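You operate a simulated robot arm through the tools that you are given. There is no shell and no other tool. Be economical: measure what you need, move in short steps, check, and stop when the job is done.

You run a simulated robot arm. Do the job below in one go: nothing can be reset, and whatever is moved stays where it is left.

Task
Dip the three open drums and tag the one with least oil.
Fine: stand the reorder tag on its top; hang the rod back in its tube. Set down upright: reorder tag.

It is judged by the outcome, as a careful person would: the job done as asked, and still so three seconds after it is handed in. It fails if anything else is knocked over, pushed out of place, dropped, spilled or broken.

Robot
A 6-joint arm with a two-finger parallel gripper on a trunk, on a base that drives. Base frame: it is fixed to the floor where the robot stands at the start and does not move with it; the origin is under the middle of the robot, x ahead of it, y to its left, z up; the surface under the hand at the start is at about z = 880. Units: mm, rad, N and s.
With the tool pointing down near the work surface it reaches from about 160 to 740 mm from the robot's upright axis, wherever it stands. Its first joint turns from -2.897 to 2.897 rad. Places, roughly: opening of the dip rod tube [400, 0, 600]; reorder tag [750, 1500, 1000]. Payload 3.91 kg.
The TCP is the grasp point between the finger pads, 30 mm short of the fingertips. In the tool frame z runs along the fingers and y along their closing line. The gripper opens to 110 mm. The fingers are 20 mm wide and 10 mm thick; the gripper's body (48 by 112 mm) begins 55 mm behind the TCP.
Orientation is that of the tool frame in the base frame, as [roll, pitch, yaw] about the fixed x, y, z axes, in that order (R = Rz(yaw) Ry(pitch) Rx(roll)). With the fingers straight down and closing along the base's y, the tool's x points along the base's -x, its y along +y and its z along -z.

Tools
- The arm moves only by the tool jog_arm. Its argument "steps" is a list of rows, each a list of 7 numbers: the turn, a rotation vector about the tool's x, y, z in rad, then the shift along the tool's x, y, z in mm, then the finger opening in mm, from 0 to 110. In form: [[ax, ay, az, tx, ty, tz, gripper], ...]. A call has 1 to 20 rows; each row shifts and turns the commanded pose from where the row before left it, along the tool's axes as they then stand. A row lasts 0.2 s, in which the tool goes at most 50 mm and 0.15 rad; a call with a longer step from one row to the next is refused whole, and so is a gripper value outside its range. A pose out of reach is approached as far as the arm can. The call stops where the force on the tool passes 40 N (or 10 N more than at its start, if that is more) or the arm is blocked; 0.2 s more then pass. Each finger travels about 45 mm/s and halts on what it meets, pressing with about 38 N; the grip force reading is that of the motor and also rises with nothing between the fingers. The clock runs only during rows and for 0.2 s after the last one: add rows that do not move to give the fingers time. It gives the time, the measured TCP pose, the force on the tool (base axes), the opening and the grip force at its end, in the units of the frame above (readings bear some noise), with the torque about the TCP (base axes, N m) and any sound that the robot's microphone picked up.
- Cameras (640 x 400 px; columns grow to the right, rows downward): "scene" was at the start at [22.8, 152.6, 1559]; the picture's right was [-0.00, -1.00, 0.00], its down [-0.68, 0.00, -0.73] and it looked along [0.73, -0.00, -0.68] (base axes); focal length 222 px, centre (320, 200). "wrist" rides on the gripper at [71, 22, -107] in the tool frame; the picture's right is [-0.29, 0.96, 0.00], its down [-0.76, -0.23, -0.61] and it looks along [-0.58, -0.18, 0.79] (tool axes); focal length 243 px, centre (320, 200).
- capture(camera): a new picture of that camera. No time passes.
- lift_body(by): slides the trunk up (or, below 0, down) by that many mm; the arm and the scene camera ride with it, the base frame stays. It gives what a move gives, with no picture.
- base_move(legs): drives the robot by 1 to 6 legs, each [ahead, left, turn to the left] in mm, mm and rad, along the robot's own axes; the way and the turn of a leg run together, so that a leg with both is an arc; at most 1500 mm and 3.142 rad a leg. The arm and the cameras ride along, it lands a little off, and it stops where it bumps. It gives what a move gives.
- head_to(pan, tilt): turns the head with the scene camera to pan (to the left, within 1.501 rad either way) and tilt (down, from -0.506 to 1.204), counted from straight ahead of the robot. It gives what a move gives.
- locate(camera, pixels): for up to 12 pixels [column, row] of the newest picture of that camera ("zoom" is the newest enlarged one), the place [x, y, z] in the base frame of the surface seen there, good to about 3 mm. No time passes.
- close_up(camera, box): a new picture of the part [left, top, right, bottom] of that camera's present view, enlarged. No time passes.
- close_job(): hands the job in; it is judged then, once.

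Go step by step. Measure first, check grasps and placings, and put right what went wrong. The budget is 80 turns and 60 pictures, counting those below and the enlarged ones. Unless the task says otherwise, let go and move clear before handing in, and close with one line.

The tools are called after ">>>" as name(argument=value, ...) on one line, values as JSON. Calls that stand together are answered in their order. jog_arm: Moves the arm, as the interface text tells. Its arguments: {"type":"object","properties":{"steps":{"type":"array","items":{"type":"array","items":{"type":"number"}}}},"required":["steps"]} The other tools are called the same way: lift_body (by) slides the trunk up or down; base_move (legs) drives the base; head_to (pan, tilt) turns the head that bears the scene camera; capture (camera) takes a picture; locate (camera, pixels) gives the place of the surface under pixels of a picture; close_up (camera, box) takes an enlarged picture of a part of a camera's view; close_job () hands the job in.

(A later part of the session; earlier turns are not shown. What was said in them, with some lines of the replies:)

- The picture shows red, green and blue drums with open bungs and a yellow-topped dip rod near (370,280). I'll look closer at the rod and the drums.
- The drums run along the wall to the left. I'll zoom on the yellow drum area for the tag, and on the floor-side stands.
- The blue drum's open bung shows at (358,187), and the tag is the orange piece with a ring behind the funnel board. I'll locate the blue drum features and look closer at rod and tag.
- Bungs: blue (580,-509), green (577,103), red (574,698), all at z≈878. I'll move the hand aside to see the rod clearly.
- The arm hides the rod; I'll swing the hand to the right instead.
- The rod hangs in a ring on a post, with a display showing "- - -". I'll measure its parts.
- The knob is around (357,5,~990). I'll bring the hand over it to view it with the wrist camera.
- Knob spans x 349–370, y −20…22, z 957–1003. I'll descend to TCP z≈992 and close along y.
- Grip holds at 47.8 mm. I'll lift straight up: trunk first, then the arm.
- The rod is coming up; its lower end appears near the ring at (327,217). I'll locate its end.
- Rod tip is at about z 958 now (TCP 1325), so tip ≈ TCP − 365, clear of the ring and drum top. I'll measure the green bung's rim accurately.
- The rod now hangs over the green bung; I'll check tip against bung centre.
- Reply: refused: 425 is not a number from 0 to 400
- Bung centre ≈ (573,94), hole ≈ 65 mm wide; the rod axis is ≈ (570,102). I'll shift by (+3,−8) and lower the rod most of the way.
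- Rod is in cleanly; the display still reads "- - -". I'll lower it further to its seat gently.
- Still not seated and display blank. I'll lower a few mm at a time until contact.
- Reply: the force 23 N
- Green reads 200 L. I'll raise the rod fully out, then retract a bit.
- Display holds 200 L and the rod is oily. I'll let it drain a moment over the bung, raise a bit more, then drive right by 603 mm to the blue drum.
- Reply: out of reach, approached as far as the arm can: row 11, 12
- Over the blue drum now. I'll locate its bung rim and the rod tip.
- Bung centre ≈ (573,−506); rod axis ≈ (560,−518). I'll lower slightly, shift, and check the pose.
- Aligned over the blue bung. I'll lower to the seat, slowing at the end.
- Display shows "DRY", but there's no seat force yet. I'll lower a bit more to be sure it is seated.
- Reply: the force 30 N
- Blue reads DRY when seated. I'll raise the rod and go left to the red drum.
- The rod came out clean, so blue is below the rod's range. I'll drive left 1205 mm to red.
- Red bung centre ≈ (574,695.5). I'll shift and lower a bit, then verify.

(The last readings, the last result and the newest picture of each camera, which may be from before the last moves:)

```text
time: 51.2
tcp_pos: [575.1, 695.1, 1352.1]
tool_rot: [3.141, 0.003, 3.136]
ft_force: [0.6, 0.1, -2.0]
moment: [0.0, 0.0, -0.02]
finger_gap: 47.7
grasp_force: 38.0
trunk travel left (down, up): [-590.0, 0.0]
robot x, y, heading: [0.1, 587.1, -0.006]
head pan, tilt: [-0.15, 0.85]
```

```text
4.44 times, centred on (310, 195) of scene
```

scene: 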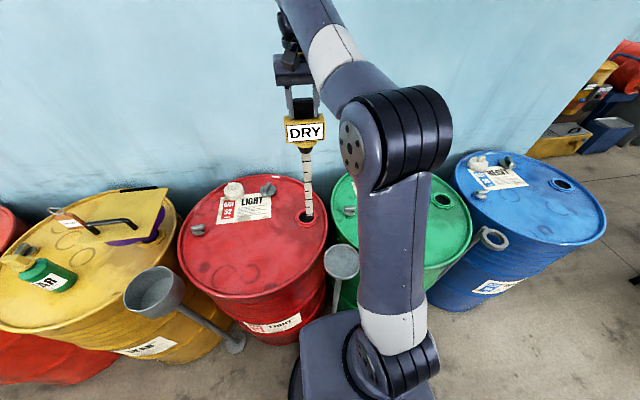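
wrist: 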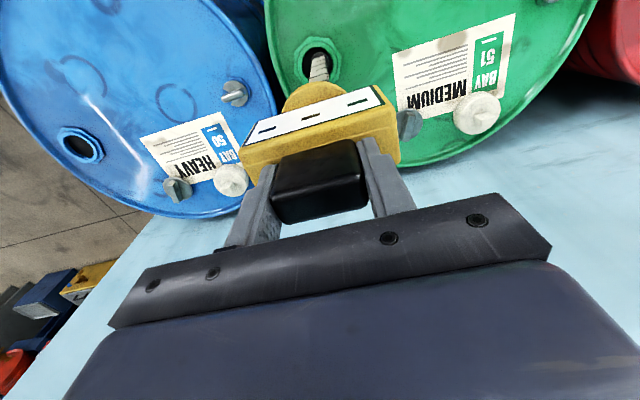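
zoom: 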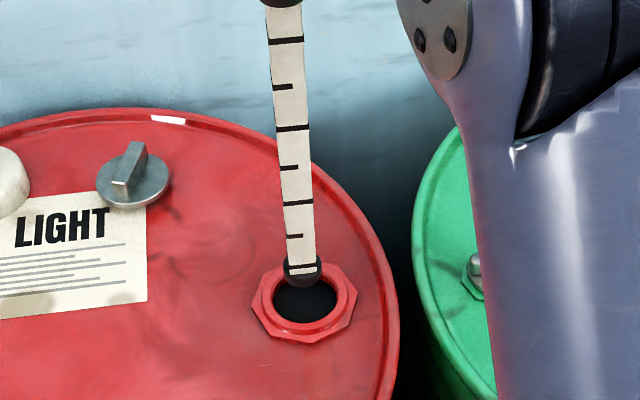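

Aligned. Lowering into red to the seat.

>>> jog_arm(steps=[[0, 0, 0, 0, 0, 30, 30], [0, 0, 0, 0, 0, 30, 30], [0, 0, 0, 0, 0, 30, 30], [0, 0, 0, 0, 0, 30, 30], [0, 0, 0, 0, 0, 30, 30], [0, 0, 0, 0, 0, 30, 30], [0, 0, 0, 0, 0, 30, 30], [0, 0, 0, 0, 0, 30, 30], [0, 0, 0, 0, 0, 30, 30], [0, 0, 0, 0, 0, 30, 30], [0, 0, 0, 0, 0, 30, 30], [0, 0, 0, 0, 0, 18, 30], [0, 0, 0, 0, 0, 5, 30], [0, 0, 0, 0, 0, 3, 30], [0, 0, 0, 0, 0, 3, 30], [0, 0, 0, 0, 0, 2, 30], [0, 0, 0, 0, 0, 2, 30], [0, 0, 0, 0, 0, 2, 30], [0, 0, 0, 0, 0, 0, 30], [0, 0, 0, 0, 0, 0, 30]])

>>> jog_arm(steps=[[0, 0, 0, 0, 0, 0, 30], [0, 0, 0, 0, 0, 0, 30], [0, 0, 0, 0, 0, 0, 30]])

>>> close_up(camera="scene", box=[260, 150, 360, 240])

```text
time: 55.4
tcp_pos: [576.8, 696.0, 988.4]
tool_rot: [3.139, 0.008, 3.134]
ft_force: [-1.3, 1.2, 18.4]
moment: [-0.29, 0.68, -0.01]
finger_gap: 47.6
grasp_force: 37.8
trunk travel left (down, up): [-590.0, 0.0]
robot x, y, heading: [5.9, 589.3, -0.009]
head pan, tilt: [-0.15, 0.85]
```

```text
time: 56.2
tcp_pos: [575.7, 695.2, 987.7]
tool_rot: [3.14, 0.005, 3.134]
ft_force: [2.5, 2.0, 25.9]
moment: [-0.21, 0.62, 0.0]
finger_gap: 47.7
grasp_force: 37.8
trunk travel left (down, up): [-590.0, 0.0]
robot x, y, heading: [3.9, 585.1, -0.006]
head pan, tilt: [-0.15, 0.85]
```

```text
4.44 times, centred on (310, 195) of scene
```

zoom: 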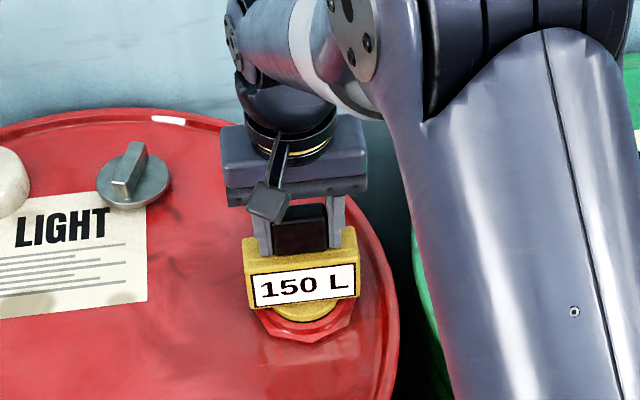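

Red 150 L, green 200 L, blue DRY: blue gets the tag. I'll raise the rod, drain, retract, then drive back to the ring.

>>> jog_arm(steps=[[0, 0, 0, 0, 0, -5, 30], [0, 0, 0, 0, 0, -15, 30], [0, 0, 0, 0, 0, -30, 30], [0, 0, 0, 0, 0, -35, 30], [0, 0, 0, 0, 0, -35, 30], [0, 0, 0, 0, 0, -35, 30], [0, 0, 0, 0, 0, -35, 30], [0, 0, 0, 0, 0, -35, 30], [0, 0, 0, 0, 0, -35, 30], [0, 0, 0, 0, 0, -35, 30], [0, 0, 0, 0, 0, -35, 30], [0, 0, 0, 0, 0, -35, 30], [0, 0, 0, 0, 0, 0, 30], [0, 0, 0, 0, 0, 0, 30], [0, 0, 0, 0, 0, 0, 30], [0, 0, 0, 0, 0, 0, 30], [0, 0, 0, 13, 0, -10, 30], [0, 0, 0, 15, 0, -10, 30], [0, 0, 0, 15, 0, 0, 30], [0, 0, 0, 0, 0, 0, 30]])

>>> base_move(legs=[[0, -587, 0.006]])

>>> jog_arm(steps=[[0, 0, 0, 30, -15, 0, 30], [0, 0, 0, 30, -15, 0, 30], [0, 0, 0, 30, -15, 0, 30], [0, 0, 0, 30, -15, 0, 30], [0, 0, 0, 30, -20, 0, 30], [0, 0, 0, 0, 0, 0, 30]])

>>> capture(camera="scene")

```text
time: 60.4
tcp_pos: [530.9, 694.6, 1372.2]
tool_rot: [-3.14, 0.002, 3.134]
ft_force: [0.3, 0.3, -1.9]
moment: [0.0, 0.02, 0.01]
finger_gap: 47.9
grasp_force: 37.3
trunk travel left (down, up): [-590.0, 0.0]
robot x, y, heading: [8.3, 588.8, -0.006]
head pan, tilt: [-0.15, 0.85]
```

```text
time: 63.8
tcp_pos: [528.2, 113.0, 1371.3]
tool_rot: [-3.14, 0.005, 3.133]
ft_force: [0.1, 0.4, -1.5]
moment: [0.01, -0.01, 0.03]
finger_gap: 47.7
grasp_force: 37.7
trunk travel left (down, up): [-590.0, 0.0]
robot x, y, heading: [2.8, 2.2, -0.011]
head pan, tilt: [-0.15, 0.85]
```

```text
time: 65.2
tcp_pos: [377.7, 34.8, 1371.8]
tool_rot: [3.141, 0.003, 3.135]
ft_force: [-0.1, 0.4, -1.9]
moment: [-0.03, -0.02, 0.01]
finger_gap: 47.4
grasp_force: 38.1
trunk travel left (down, up): [-590.0, 0.0]
robot x, y, heading: [-1.9, 2.9, -0.005]
head pan, tilt: [-0.15, 0.85]
```

```text
23 pictures are left
```

scene: 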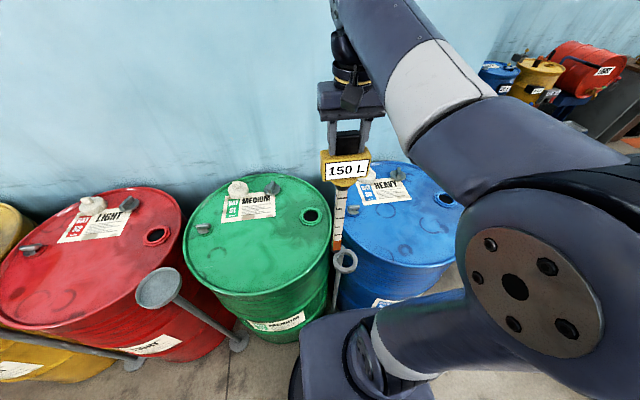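

Now shift to the ring's centre (360.5,1.5) and check the tip against the ring.

>>> jog_arm(steps=[[0, 0, 0, 8.5, -16, 0, 30], [0, 0, 0, 8.5, -17, 0, 30], [0, 0, 0, 0, 0, 10, 30], [0, 0, 0, 0, 0, 0, 30], [0, 0, 0, 0, 0, 0, 30]])

>>> close_up(camera="scene", box=[300, 180, 400, 300])

```text
time: 66.3
tcp_pos: [360.0, 1.4, 1360.4]
tool_rot: [3.141, 0.003, 3.137]
ft_force: [0.4, 0.6, -2.1]
moment: [-0.04, 0.03, -0.01]
finger_gap: 47.6
grasp_force: 38.4
trunk travel left (down, up): [-590.0, 0.0]
robot x, y, heading: [3.3, -0.1, -0.006]
head pan, tilt: [-0.15, 0.85]
```

```text
3.33 times, centred on (350, 240) of scene
```

zoom: 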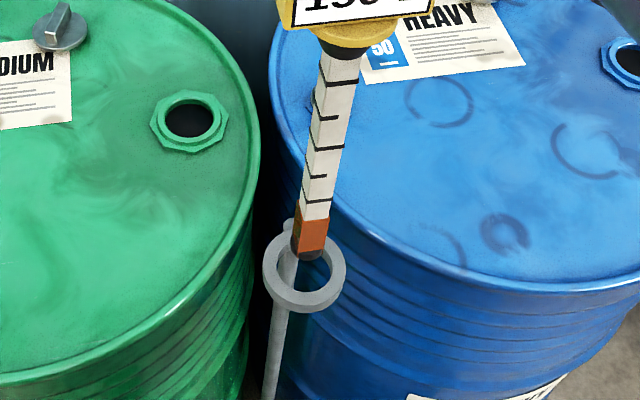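

>>> locate(camera="zoom", pixels=[[269, 278], [341, 270], [310, 300], [325, 245], [275, 255], [335, 288], [315, 240]])

```text
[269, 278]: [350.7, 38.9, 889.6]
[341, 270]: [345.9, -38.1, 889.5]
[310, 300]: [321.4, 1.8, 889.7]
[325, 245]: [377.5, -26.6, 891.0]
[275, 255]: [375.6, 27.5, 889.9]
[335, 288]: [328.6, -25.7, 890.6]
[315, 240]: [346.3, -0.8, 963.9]
```

Ring and rod agree with the original hanging position. Lowering into the ring.

>>> jog_arm(steps=[[0, 0, 0, 0, 0, 30, 30], [0, 0, 0, 0, 0, 30, 30], [0, 0, 0, 0, 0, 30, 30], [0, 0, 0, 0, 0, 30, 30], [0, 0, 0, 0, 0, 30, 30], [0, 0, 0, 0, 0, 30, 30], [0, 0, 0, 0, 0, 30, 30], [0, 0, 0, 0, 0, 30, 30], [0, 0, 0, 0, 0, 30, 30], [0, 0, 0, 0, 0, 30, 30], [0, 0, 0, 0, 0, 30, 30], [0, 0, 0, 0, 0, 20, 30], [0, 0, 0, 0, 0, 10, 30], [0, 0, 0, 0, 0, 4, 30], [0, 0, 0, 0, 0, 2, 30], [0, 0, 0, 0, 0, 2, 30], [0, 0, 0, 0, 0, 0, 30], [0, 0, 0, 0, 0, 0, 30]])

>>> close_up(camera="scene", box=[300, 180, 400, 300])

```text
time: 70.2
tcp_pos: [361.5, 1.8, 993.7]
tool_rot: [3.141, 0.003, 3.135]
ft_force: [-1.3, 0.3, -3.1]
moment: [0.01, -0.03, 0.0]
finger_gap: 47.7
grasp_force: 38.4
trunk travel left (down, up): [-590.0, 0.0]
robot x, y, heading: [3.4, 2.2, -0.005]
head pan, tilt: [-0.15, 0.85]
```

```text
3.33 times, centred on (350, 240) of scene
```

zoom: 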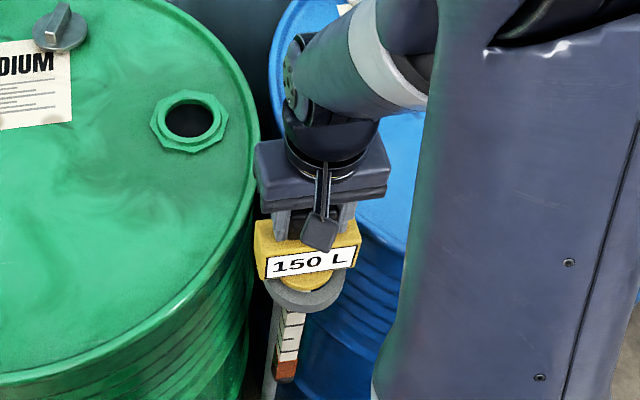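

Nearly seated; lowering until light contact.

>>> jog_arm(steps=[[0, 0, 0, 0, 0, 2, 30], [0, 0, 0, 0, 0, 1.5, 30], [0, 0, 0, 0, 0, 1, 30], [0, 0, 0, 0, 0, 0, 30], [0, 0, 0, 0, 0, 0, 30]])

```text
time: 71.3
tcp_pos: [361.8, 1.0, 988.2]
tool_rot: [3.141, 0.007, 3.134]
ft_force: [-1.2, 1.0, 4.9]
moment: [-0.03, -0.16, 0.05]
finger_gap: 47.6
grasp_force: 37.8
trunk travel left (down, up): [-590.0, 0.0]
robot x, y, heading: [-0.0, 2.2, -0.003]
head pan, tilt: [-0.15, 0.85]
```

Seated (force +5 N). Release slowly and rise.

>>> jog_arm(steps=[[0, 0, 0, 0, 0, 0, 55], [0, 0, 0, 0, 0, 0, 65], [0, 0, 0, 0, 0, 0, 80], [0, 0, 0, 0, 0, 0, 80], [0, 0, 0, 0, 0, 0, 80], [0, 0, 0, 0, 0, -20, 80], [0, 0, 0, 0, 0, -40, 80], [0, 0, 0, 0, 0, -40, 80], [0, 0, 0, 0, 0, -40, 80], [0, 0, 0, 0, 0, -40, 80], [0, 0, 0, 0, 0, -40, 80], [0, 0, 0, 0, 0, 0, 80]])

>>> capture(camera="scene")

```text
time: 74.0
tcp_pos: [360.8, 0.9, 1209.3]
tool_rot: [-3.142, 0.004, 3.136]
ft_force: [0.8, 0.8, -0.1]
moment: [-0.03, 0.03, -0.01]
finger_gap: 80.0
grasp_force: 0.0
trunk travel left (down, up): [-590.0, 0.0]
robot x, y, heading: [0.2, -1.3, -0.004]
head pan, tilt: [-0.15, 0.85]
```

```text
20 pictures are left
```

scene: 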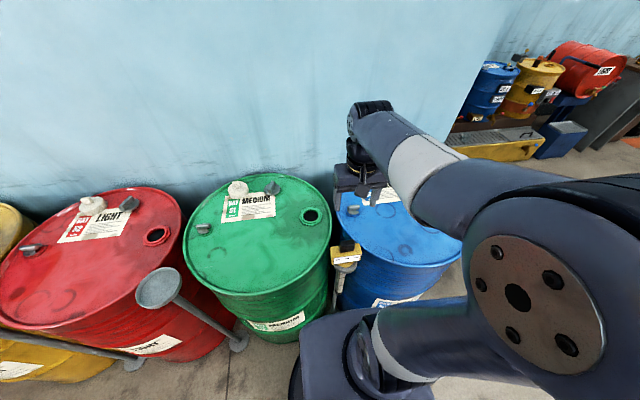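

The rod hangs back. I'll check the robot base's footprint (around (330,330)) before driving to the tag.

>>> locate(camera="scene", pixels=[[305, 325], [340, 312], [300, 350], [345, 268], [347, 248], [360, 310]])

>>> base_move(legs=[[0, 1350, 0]])

>>> head_to(pan=0.1, tilt=0.75)

>>> capture(camera="scene")

```text
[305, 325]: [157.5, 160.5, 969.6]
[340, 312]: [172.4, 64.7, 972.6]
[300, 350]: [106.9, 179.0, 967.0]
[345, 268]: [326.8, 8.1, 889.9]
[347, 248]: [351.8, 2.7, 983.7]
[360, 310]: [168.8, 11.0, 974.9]
```

```text
time: 80.7
tcp_pos: [372.4, 1340.9, 1209.0]
tool_rot: [3.14, 0.004, 3.113]
ft_force: [0.1, -0.2, -0.1]
moment: [0.01, 0.02, -0.01]
finger_gap: 80.0
grasp_force: 0.0
trunk travel left (down, up): [-590.0, 0.0]
robot x, y, heading: [10.2, 1351.0, -0.033]
head pan, tilt: [-0.15, 0.85]
stopped in leg 1: the robot was blocked; the commanded pose is now the measured one
```

```text
time: 81.5
tcp_pos: [373.1, 1342.8, 1209.4]
tool_rot: [-3.141, 0.006, 3.114]
ft_force: [0.0, 0.0, 0.5]
moment: [0.02, 0.03, 0.0]
finger_gap: 79.9
grasp_force: 0.1
trunk travel left (down, up): [-590.0, 0.0]
robot x, y, heading: [12.0, 1348.6, -0.023]
head pan, tilt: [0.099, 0.75]
```

```text
19 pictures are left
```

scene: 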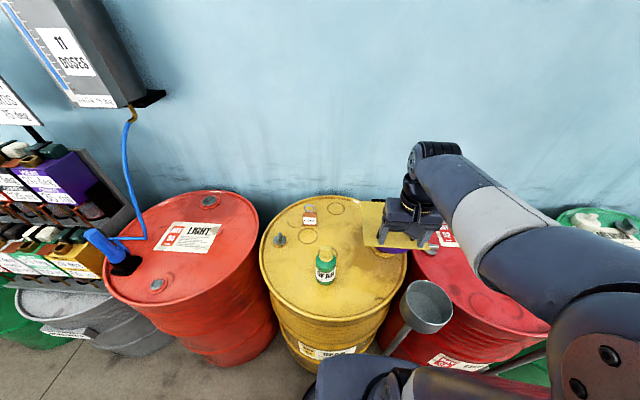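

The drive was reported blocked right at its end; I must see what it touched. Looking around, and locating the stand and the tag at (310,215).

>>> locate(camera="scene", pixels=[[425, 290], [310, 213], [310, 222], [310, 230], [326, 262], [380, 215], [70, 305], [385, 350], [240, 350]])

>>> close_up(camera="scene", box=[260, 180, 460, 300])

>>> head_to(pan=0.9, tilt=1.1)

>>> capture(camera="scene")

```text
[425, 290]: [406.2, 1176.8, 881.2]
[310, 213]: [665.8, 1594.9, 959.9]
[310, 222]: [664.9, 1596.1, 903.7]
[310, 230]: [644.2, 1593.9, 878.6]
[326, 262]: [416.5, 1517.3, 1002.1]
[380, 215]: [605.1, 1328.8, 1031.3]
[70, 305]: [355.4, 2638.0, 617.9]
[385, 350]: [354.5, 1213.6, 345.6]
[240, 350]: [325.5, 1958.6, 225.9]
```

```text
3.20 times, centred on (360, 240) of scene
```

zoom: 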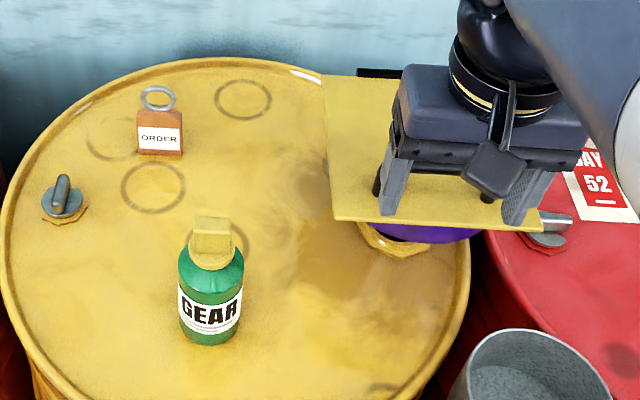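

```text
time: 82.6
tcp_pos: [372.3, 1341.3, 1209.2]
tool_rot: [-3.141, 0.006, 3.114]
ft_force: [-0.4, 0.3, 0.0]
moment: [0.01, 0.02, 0.0]
finger_gap: 80.3
grasp_force: 0.0
trunk travel left (down, up): [-590.0, 0.0]
robot x, y, heading: [15.5, 1351.8, -0.026]
head pan, tilt: [0.901, 1.1]
```

```text
17 pictures are left
```

scene: 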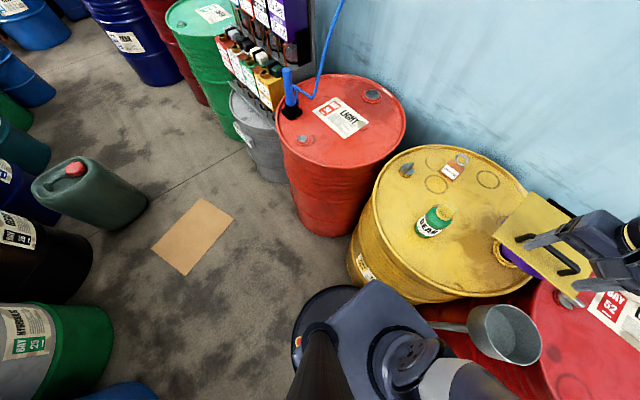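

The tag stands at about (666,1595,~880–985). Measuring base edge, yellow drum front and things behind me.

>>> locate(camera="scene", pixels=[[310, 305], [293, 340], [375, 282], [365, 265], [410, 300], [80, 260], [110, 370], [440, 325], [505, 340], [140, 205]])

>>> close_up(camera="scene", box=[280, 230, 560, 400])

```text
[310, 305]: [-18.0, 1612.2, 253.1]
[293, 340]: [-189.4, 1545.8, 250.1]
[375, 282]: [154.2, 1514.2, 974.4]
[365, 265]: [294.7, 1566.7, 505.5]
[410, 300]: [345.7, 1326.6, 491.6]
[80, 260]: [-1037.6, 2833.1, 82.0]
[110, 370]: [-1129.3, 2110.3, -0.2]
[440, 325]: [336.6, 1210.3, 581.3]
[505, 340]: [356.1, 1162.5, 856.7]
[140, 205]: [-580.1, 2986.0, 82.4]
```

```text
2.29 times, centred on (420, 315) of scene
```

zoom: 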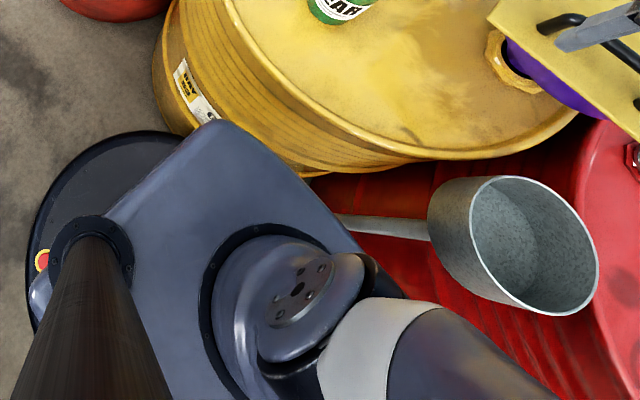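

The base disc (radius ≈275) just grazed the heavy yellow drum's front at x≈290. I'll back off 45 mm, straighten, and move left 145 mm so the tag at (666,1595) is within reach.

>>> base_move(legs=[[-45, 0, 0.026], [0, 145, 0]])

>>> head_to(pan=0.2, tilt=0.8)

>>> capture(camera="scene")

>>> close_up(camera="scene", box=[220, 160, 380, 280])

```text
time: 84.5
tcp_pos: [327.9, 1498.2, 1208.8]
tool_rot: [3.141, 0.005, 3.14]
ft_force: [-1.1, 0.0, 0.1]
moment: [0.0, 0.01, 0.01]
finger_gap: 80.1
grasp_force: 0.1
trunk travel left (down, up): [-590.0, 0.0]
robot x, y, heading: [-30.5, 1499.0, -0.0]
head pan, tilt: [0.901, 1.1]
```

```text
time: 85.5
tcp_pos: [327.4, 1496.1, 1208.7]
tool_rot: [-3.142, 0.006, 3.138]
ft_force: [-0.1, 0.1, -0.5]
moment: [-0.01, -0.02, 0.0]
finger_gap: 80.1
grasp_force: 0.0
trunk travel left (down, up): [-590.0, 0.0]
robot x, y, heading: [-30.3, 1499.2, -0.001]
head pan, tilt: [0.201, 0.799]
```

```text
15 pictures are left
```

scene: 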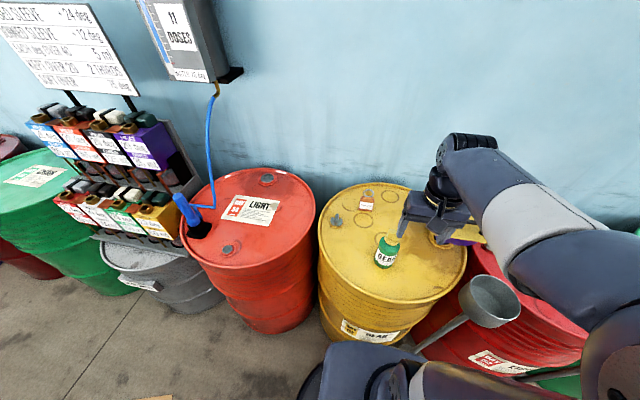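

```text
3.33 times, centred on (300, 220) of scene
```

zoom: 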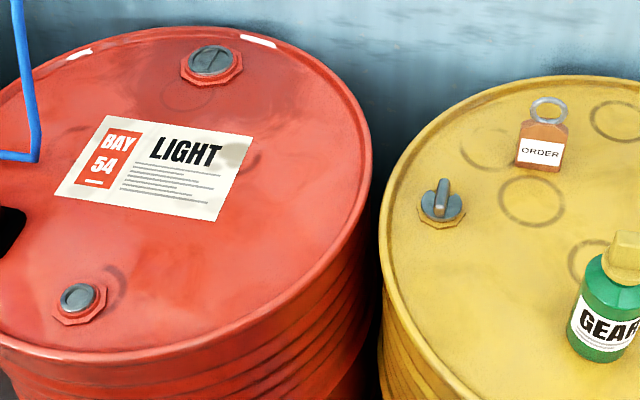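

>>> locate(camera="zoom", pixels=[[519, 163], [558, 168], [526, 126], [564, 130], [549, 101], [534, 112], [564, 112], [545, 121], [540, 150], [540, 180]])

>>> jog_arm(steps=[[0, 0, 0, -45, 13, 0, 80], [0, 0, 0, -45, 13, 0, 80], [0, 0, 0, -45, 13, 0, 80], [0, 0, 0, -45, 13, 0, 80], [0, 0, 0, -45, 13, 0, 80], [0, 0, 0, -45, 13, 0, 80], [0, 0, 0, -45, 13, 0, 80], [0, 0, 0, -15, 8, 25, 80], [0, 0, 0, 0, 0, 25, 80], [0, 0, 0, 0, 0, 25, 80], [0, 0, 0, 0, 0, 0, 80]])

>>> capture(camera="wrist")

```text
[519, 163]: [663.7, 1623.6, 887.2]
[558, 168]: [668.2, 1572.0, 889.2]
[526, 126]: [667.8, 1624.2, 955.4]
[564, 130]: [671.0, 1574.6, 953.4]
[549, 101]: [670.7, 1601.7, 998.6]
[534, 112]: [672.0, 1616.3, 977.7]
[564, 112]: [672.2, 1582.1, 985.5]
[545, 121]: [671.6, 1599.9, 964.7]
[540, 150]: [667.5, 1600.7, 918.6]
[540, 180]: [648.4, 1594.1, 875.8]
```

```text
time: 87.9
tcp_pos: [659.5, 1597.2, 1136.8]
tool_rot: [3.141, 0.006, 3.141]
ft_force: [0.6, -0.4, 0.5]
moment: [-0.01, 0.02, 0.02]
finger_gap: 79.8
grasp_force: 0.1
trunk travel left (down, up): [-590.0, 0.0]
robot x, y, heading: [-33.2, 1494.7, 0.003]
head pan, tilt: [0.201, 0.799]
```

```text
13 pictures are left
```

wrist: 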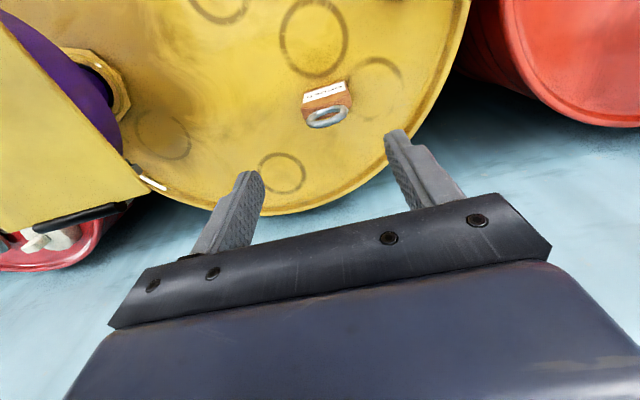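

>>> close_up(camera="wrist", box=[280, 60, 380, 140])

>>> locate(camera="zoom", pixels=[[148, 170], [442, 130], [445, 250], [165, 300], [300, 215], [240, 305], [300, 285], [430, 210], [165, 245], [370, 200]])

```text
5.00 times, centred on (330, 100) of wrist
```

zoom: 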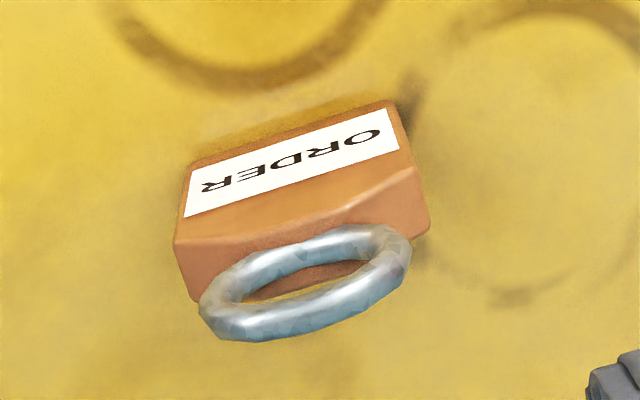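

```text
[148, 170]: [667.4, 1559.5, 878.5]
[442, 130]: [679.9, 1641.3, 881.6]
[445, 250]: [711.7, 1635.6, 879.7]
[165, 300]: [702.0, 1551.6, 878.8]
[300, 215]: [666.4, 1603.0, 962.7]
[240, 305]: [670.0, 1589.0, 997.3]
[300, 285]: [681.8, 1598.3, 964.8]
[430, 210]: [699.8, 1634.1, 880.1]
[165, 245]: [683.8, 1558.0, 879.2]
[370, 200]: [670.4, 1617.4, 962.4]
```

Tag body: x≈665–683, y≈1573–1624, top ≈957, ring top ≈1000. I'll grip at (674,1599,952), keeping the palm above the ring.

>>> jog_arm(steps=[[0, 0, 0, -14, 2, 0, 85], [0, 0, 0, 0, 0, 40, 85], [0, 0, 0, 0, 0, 40, 85], [0, 0, 0, 0, 0, 40, 85], [0, 0, 0, 0, 0, 30, 85], [0, 0, 0, 0, 0, 20, 85], [0, 0, 0, 0, 0, 14, 85], [0, 0, 0, 0, 0, 0, 85]])

>>> capture(camera="wrist")

```text
time: 89.7
tcp_pos: [672.3, 1598.0, 951.7]
tool_rot: [3.14, 0.004, 3.139]
ft_force: [0.0, -0.3, -0.3]
moment: [0.03, 0.05, 0.01]
finger_gap: 85.1
grasp_force: 0.1
trunk travel left (down, up): [-590.0, 0.0]
robot x, y, heading: [-33.6, 1501.4, -0.001]
head pan, tilt: [0.201, 0.799]
```

```text
11 pictures are left
```

wrist: 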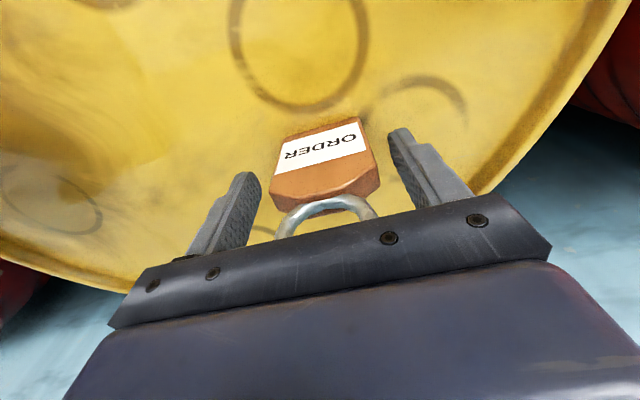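

The tag is centred between the fingers. Close and lift slightly.

>>> jog_arm(steps=[[0, 0, 0, 0, 0, 0, 65], [0, 0, 0, 0, 0, 0, 35], [0, 0, 0, 0, 0, 0, 35], [0, 0, 0, 0, 0, 0, 35], [0, 0, 0, 0, 0, 0, 35], [0, 0, 0, 0, 0, -10, 35], [0, 0, 0, 0, 0, -20, 35], [0, 0, 0, 0, 0, -30, 35], [0, 0, 0, 0, 0, -40, 35], [0, 0, 0, 0, 0, -40, 35], [0, 0, 0, 0, 0, -40, 35], [0, 0, 0, 0, 0, -40, 35], [0, 0, 0, 0, 0, 0, 35]])

>>> capture(camera="wrist")

```text
time: 92.5
tcp_pos: [671.3, 1599.3, 1173.6]
tool_rot: [-3.141, 0.005, 3.141]
ft_force: [0.5, -0.4, 0.7]
moment: [0.0, 0.0, 0.03]
finger_gap: 58.9
grasp_force: 37.9
trunk travel left (down, up): [-590.0, 0.0]
robot x, y, heading: [-32.1, 1500.4, -0.0]
head pan, tilt: [0.201, 0.799]
```

```text
10 pictures are left
```

wrist: 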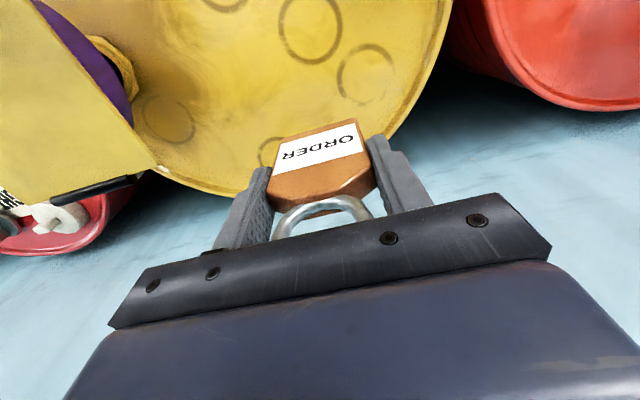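

Tag held (58.9 mm). Raise, retract, and drive right in two legs to the blue drum.

>>> jog_arm(steps=[[0, 0, 0, 0, 0, -30, 35], [0, 0, 0, 0, 0, -30, 35], [0, 0, 0, 40, 0, 0, 35], [0, 0, 0, 40, 0, 0, 35], [0, 0, 0, 40, 0, 0, 35], [0, 0, 0, 40, 0, 0, 35], [0, 0, 0, 30, 0, 0, 35], [0, 0, 0, 0, 0, 0, 35]])

>>> base_move(legs=[[0, -965, 0]])

```text
time: 94.3
tcp_pos: [457.7, 1594.1, 1233.0]
tool_rot: [3.139, 0.007, 3.141]
ft_force: [-0.3, 0.0, -1.0]
moment: [0.0, 0.01, 0.03]
finger_gap: 59.0
grasp_force: 38.0
out of reach, approached as far as the arm can: row 2
trunk travel left (down, up): [-590.0, 0.0]
robot x, y, heading: [-31.5, 1497.3, -0.004]
head pan, tilt: [0.201, 0.799]
```

```text
time: 99.4
tcp_pos: [459.0, 627.5, 1232.2]
tool_rot: [3.141, 0.006, -3.139]
ft_force: [-0.1, 0.4, -0.8]
moment: [-0.01, -0.04, 0.01]
finger_gap: 58.8
grasp_force: 38.4
trunk travel left (down, up): [-590.0, 0.0]
robot x, y, heading: [-32.5, 533.5, 0.0]
head pan, tilt: [0.201, 0.799]
```

>>> base_move(legs=[[0, -965, 0]])

>>> head_to(pan=0.1, tilt=0.85)

>>> capture(camera="scene")

```text
time: 104.4
tcp_pos: [460.3, -339.5, 1233.2]
tool_rot: [3.141, 0.005, -3.139]
ft_force: [-0.2, -0.7, -0.7]
moment: [0.02, -0.02, -0.02]
finger_gap: 59.0
grasp_force: 37.3
trunk travel left (down, up): [-590.0, 0.0]
robot x, y, heading: [-30.1, -435.4, 0.0]
head pan, tilt: [0.201, 0.799]
```

```text
time: 105.1
tcp_pos: [459.8, -340.1, 1233.1]
tool_rot: [-3.14, 0.003, -3.14]
ft_force: [0.4, 0.5, 0.4]
moment: [-0.02, -0.02, -0.01]
finger_gap: 58.8
grasp_force: 38.3
trunk travel left (down, up): [-590.0, 0.0]
robot x, y, heading: [-29.0, -436.5, 0.004]
head pan, tilt: [0.099, 0.85]
```

```text
9 pictures are left
```

scene: 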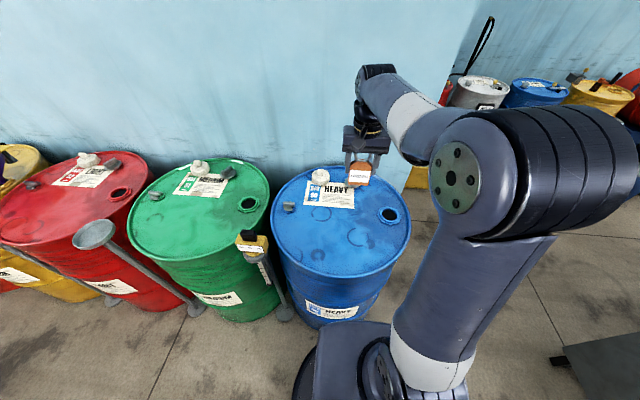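

Over the blue drum's clear centre. I'll lower the tag to just above the surface (TCP ≈958).

>>> locate(camera="scene", pixels=[[345, 215], [335, 235], [355, 225], [310, 252], [360, 239], [360, 182]])

>>> jog_arm(steps=[[0, 0, 0, -15, 0, 30, 35], [0, 0, 0, 0, 0, 40, 35], [0, 0, 0, 0, 0, 40, 35], [0, 0, 0, 0, 0, 40, 35], [0, 0, 0, 0, 0, 40, 35], [0, 0, 0, 0, 0, 40, 35], [0, 0, 0, 0, 0, 30, 35], [0, 0, 0, 0, 0, 12, 35], [0, 0, 0, 0, 0, 0, 35]])

>>> close_up(camera="scene", box=[270, 150, 420, 280])

```text
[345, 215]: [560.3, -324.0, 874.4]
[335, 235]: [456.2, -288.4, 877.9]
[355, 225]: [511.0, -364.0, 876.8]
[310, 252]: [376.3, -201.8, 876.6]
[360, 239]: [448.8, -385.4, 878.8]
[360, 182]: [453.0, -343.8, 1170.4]
```

```text
time: 107.1
tcp_pos: [476.7, -338.9, 961.1]
tool_rot: [3.141, 0.004, -3.137]
ft_force: [0.1, -0.4, -0.4]
moment: [0.0, -0.03, -0.01]
finger_gap: 58.8
grasp_force: 38.3
trunk travel left (down, up): [-590.0, 0.0]
robot x, y, heading: [-32.1, -437.9, 0.005]
head pan, tilt: [0.099, 0.85]
```

```text
3.08 times, centred on (345, 215) of scene
```

zoom: 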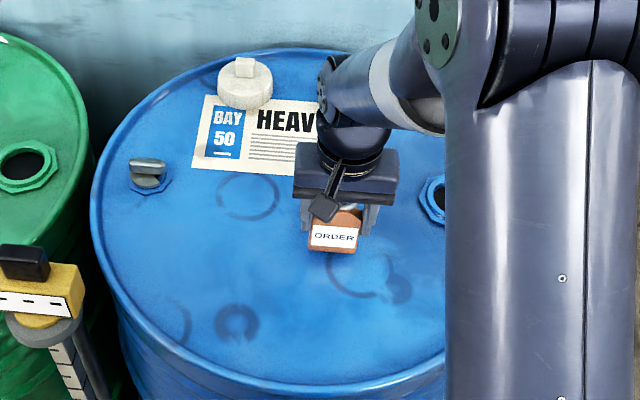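

Tag upright just above the drum top. Lowering in small steps until contact.

>>> jog_arm(steps=[[0, 0, 0, 0, 0, 3, 35], [0, 0, 0, 0, 0, 3, 35], [0, 0, 0, 0, 0, 1.5, 35], [0, 0, 0, 0, 0, 1, 35], [0, 0, 0, 0, 0, 0, 35]])

```text
time: 108.3
tcp_pos: [476.5, -339.1, 952.6]
tool_rot: [3.141, 0.002, -3.138]
ft_force: [-0.2, 0.3, 0.0]
moment: [-0.03, -0.02, 0.01]
finger_gap: 58.8
grasp_force: 37.7
trunk travel left (down, up): [-590.0, 0.0]
robot x, y, heading: [-28.1, -435.7, 0.007]
head pan, tilt: [0.099, 0.85]
```

>>> jog_arm(steps=[[0, 0, 0, 0, 0, 0.7, 35], [0, 0, 0, 0, 0, 0.7, 35], [0, 0, 0, 0, 0, 0, 35]])

```text
time: 109.1
tcp_pos: [477.8, -338.7, 952.0]
tool_rot: [-3.141, 0.005, -3.138]
ft_force: [0.4, -0.1, 0.1]
moment: [0.01, 0.02, 0.0]
finger_gap: 59.1
grasp_force: 37.9
trunk travel left (down, up): [-590.0, 0.0]
robot x, y, heading: [-27.8, -440.0, 0.003]
head pan, tilt: [0.099, 0.85]
```

>>> jog_arm(steps=[[0, 0, 0, 0, 0, 0.8, 35], [0, 0, 0, 0, 0, 0.8, 35], [0, 0, 0, 0, 0, 0, 35]])

>>> close_up(camera="scene", box=[320, 190, 380, 240])

```text
time: 109.9
tcp_pos: [478.1, -339.0, 952.1]
tool_rot: [3.141, 0.006, -3.137]
ft_force: [-1.4, -0.8, 15.7]
moment: [-0.04, 0.02, 0.03]
finger_gap: 58.8
grasp_force: 38.5
trunk travel left (down, up): [-590.0, 0.0]
robot x, y, heading: [-26.8, -437.6, 0.002]
head pan, tilt: [0.099, 0.85]
```

```text
8.00 times, centred on (350, 215) of scene
```

zoom: 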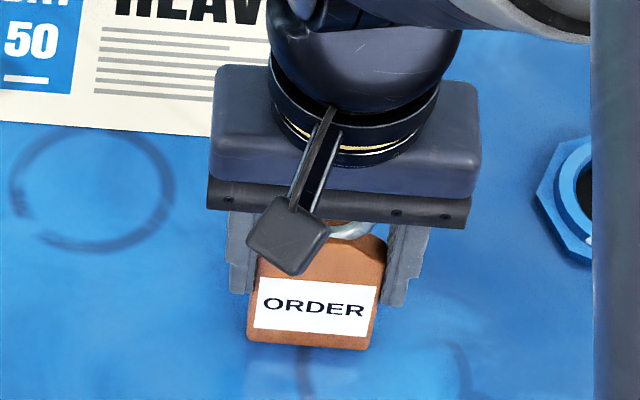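

Contact at 16 N. Ease slightly, open gently, and rise straight up.

>>> jog_arm(steps=[[0, 0, 0, 0, 0, -0.8, 35], [0, 0, 0, 0, 0, 0, 62], [0, 0, 0, 0, 0, 0, 66], [0, 0, 0, 0, 0, 0, 72], [0, 0, 0, 0, 0, 0, 85], [0, 0, 0, 0, 0, 0, 85], [0, 0, 0, 0, 0, 0, 85], [0, 0, 0, 0, 0, -15, 85], [0, 0, 0, 0, 0, -30, 85], [0, 0, 0, 0, 0, -40, 85], [0, 0, 0, 0, 0, -40, 85], [0, 0, 0, 0, 0, -40, 85], [0, 0, 0, 0, 0, -40, 85], [0, 0, 0, 0, 0, 0, 85]])

>>> capture(camera="scene")

>>> close_up(camera="scene", box=[220, 170, 420, 300])

```text
time: 112.9
tcp_pos: [476.4, -337.0, 1155.2]
tool_rot: [3.141, 0.005, -3.137]
ft_force: [0.4, -1.0, 0.0]
moment: [-0.01, -0.01, 0.0]
finger_gap: 85.1
grasp_force: 0.0
trunk travel left (down, up): [-590.0, 0.0]
robot x, y, heading: [-25.3, -441.5, 0.009]
head pan, tilt: [0.099, 0.85]
```

```text
6 pictures are left
```

scene: 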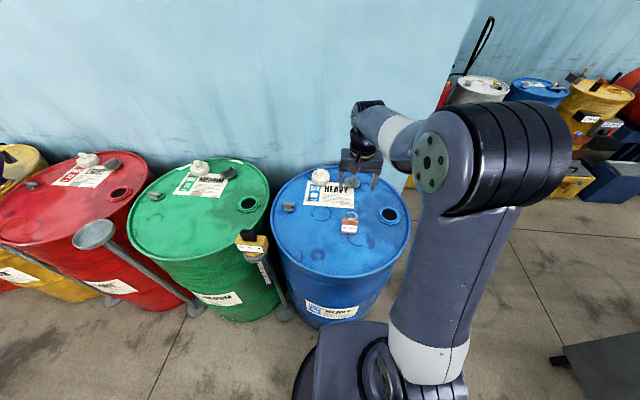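

```text
3.08 times, centred on (320, 235) of scene
```

zoom: 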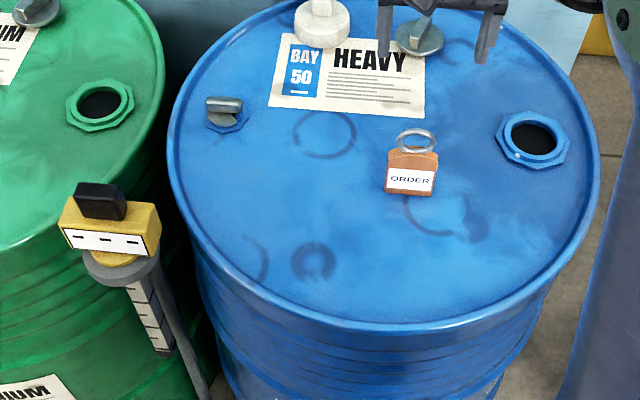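

The tag stands upright on the blue drum at (350,225) and the rod hangs in its ring at (250,245). The hand is clear, so I'm handing in.

>>> close_job()

```text
The job is handed in.
```

The reorder tag stands upright on the blue HEAVY drum (bay 50), which read DRY against 150 L for red and 200 L for green; the rod hangs back in its ring. While driving to the tag, the base grazed the yellow drum, and nothing there looked disturbed.
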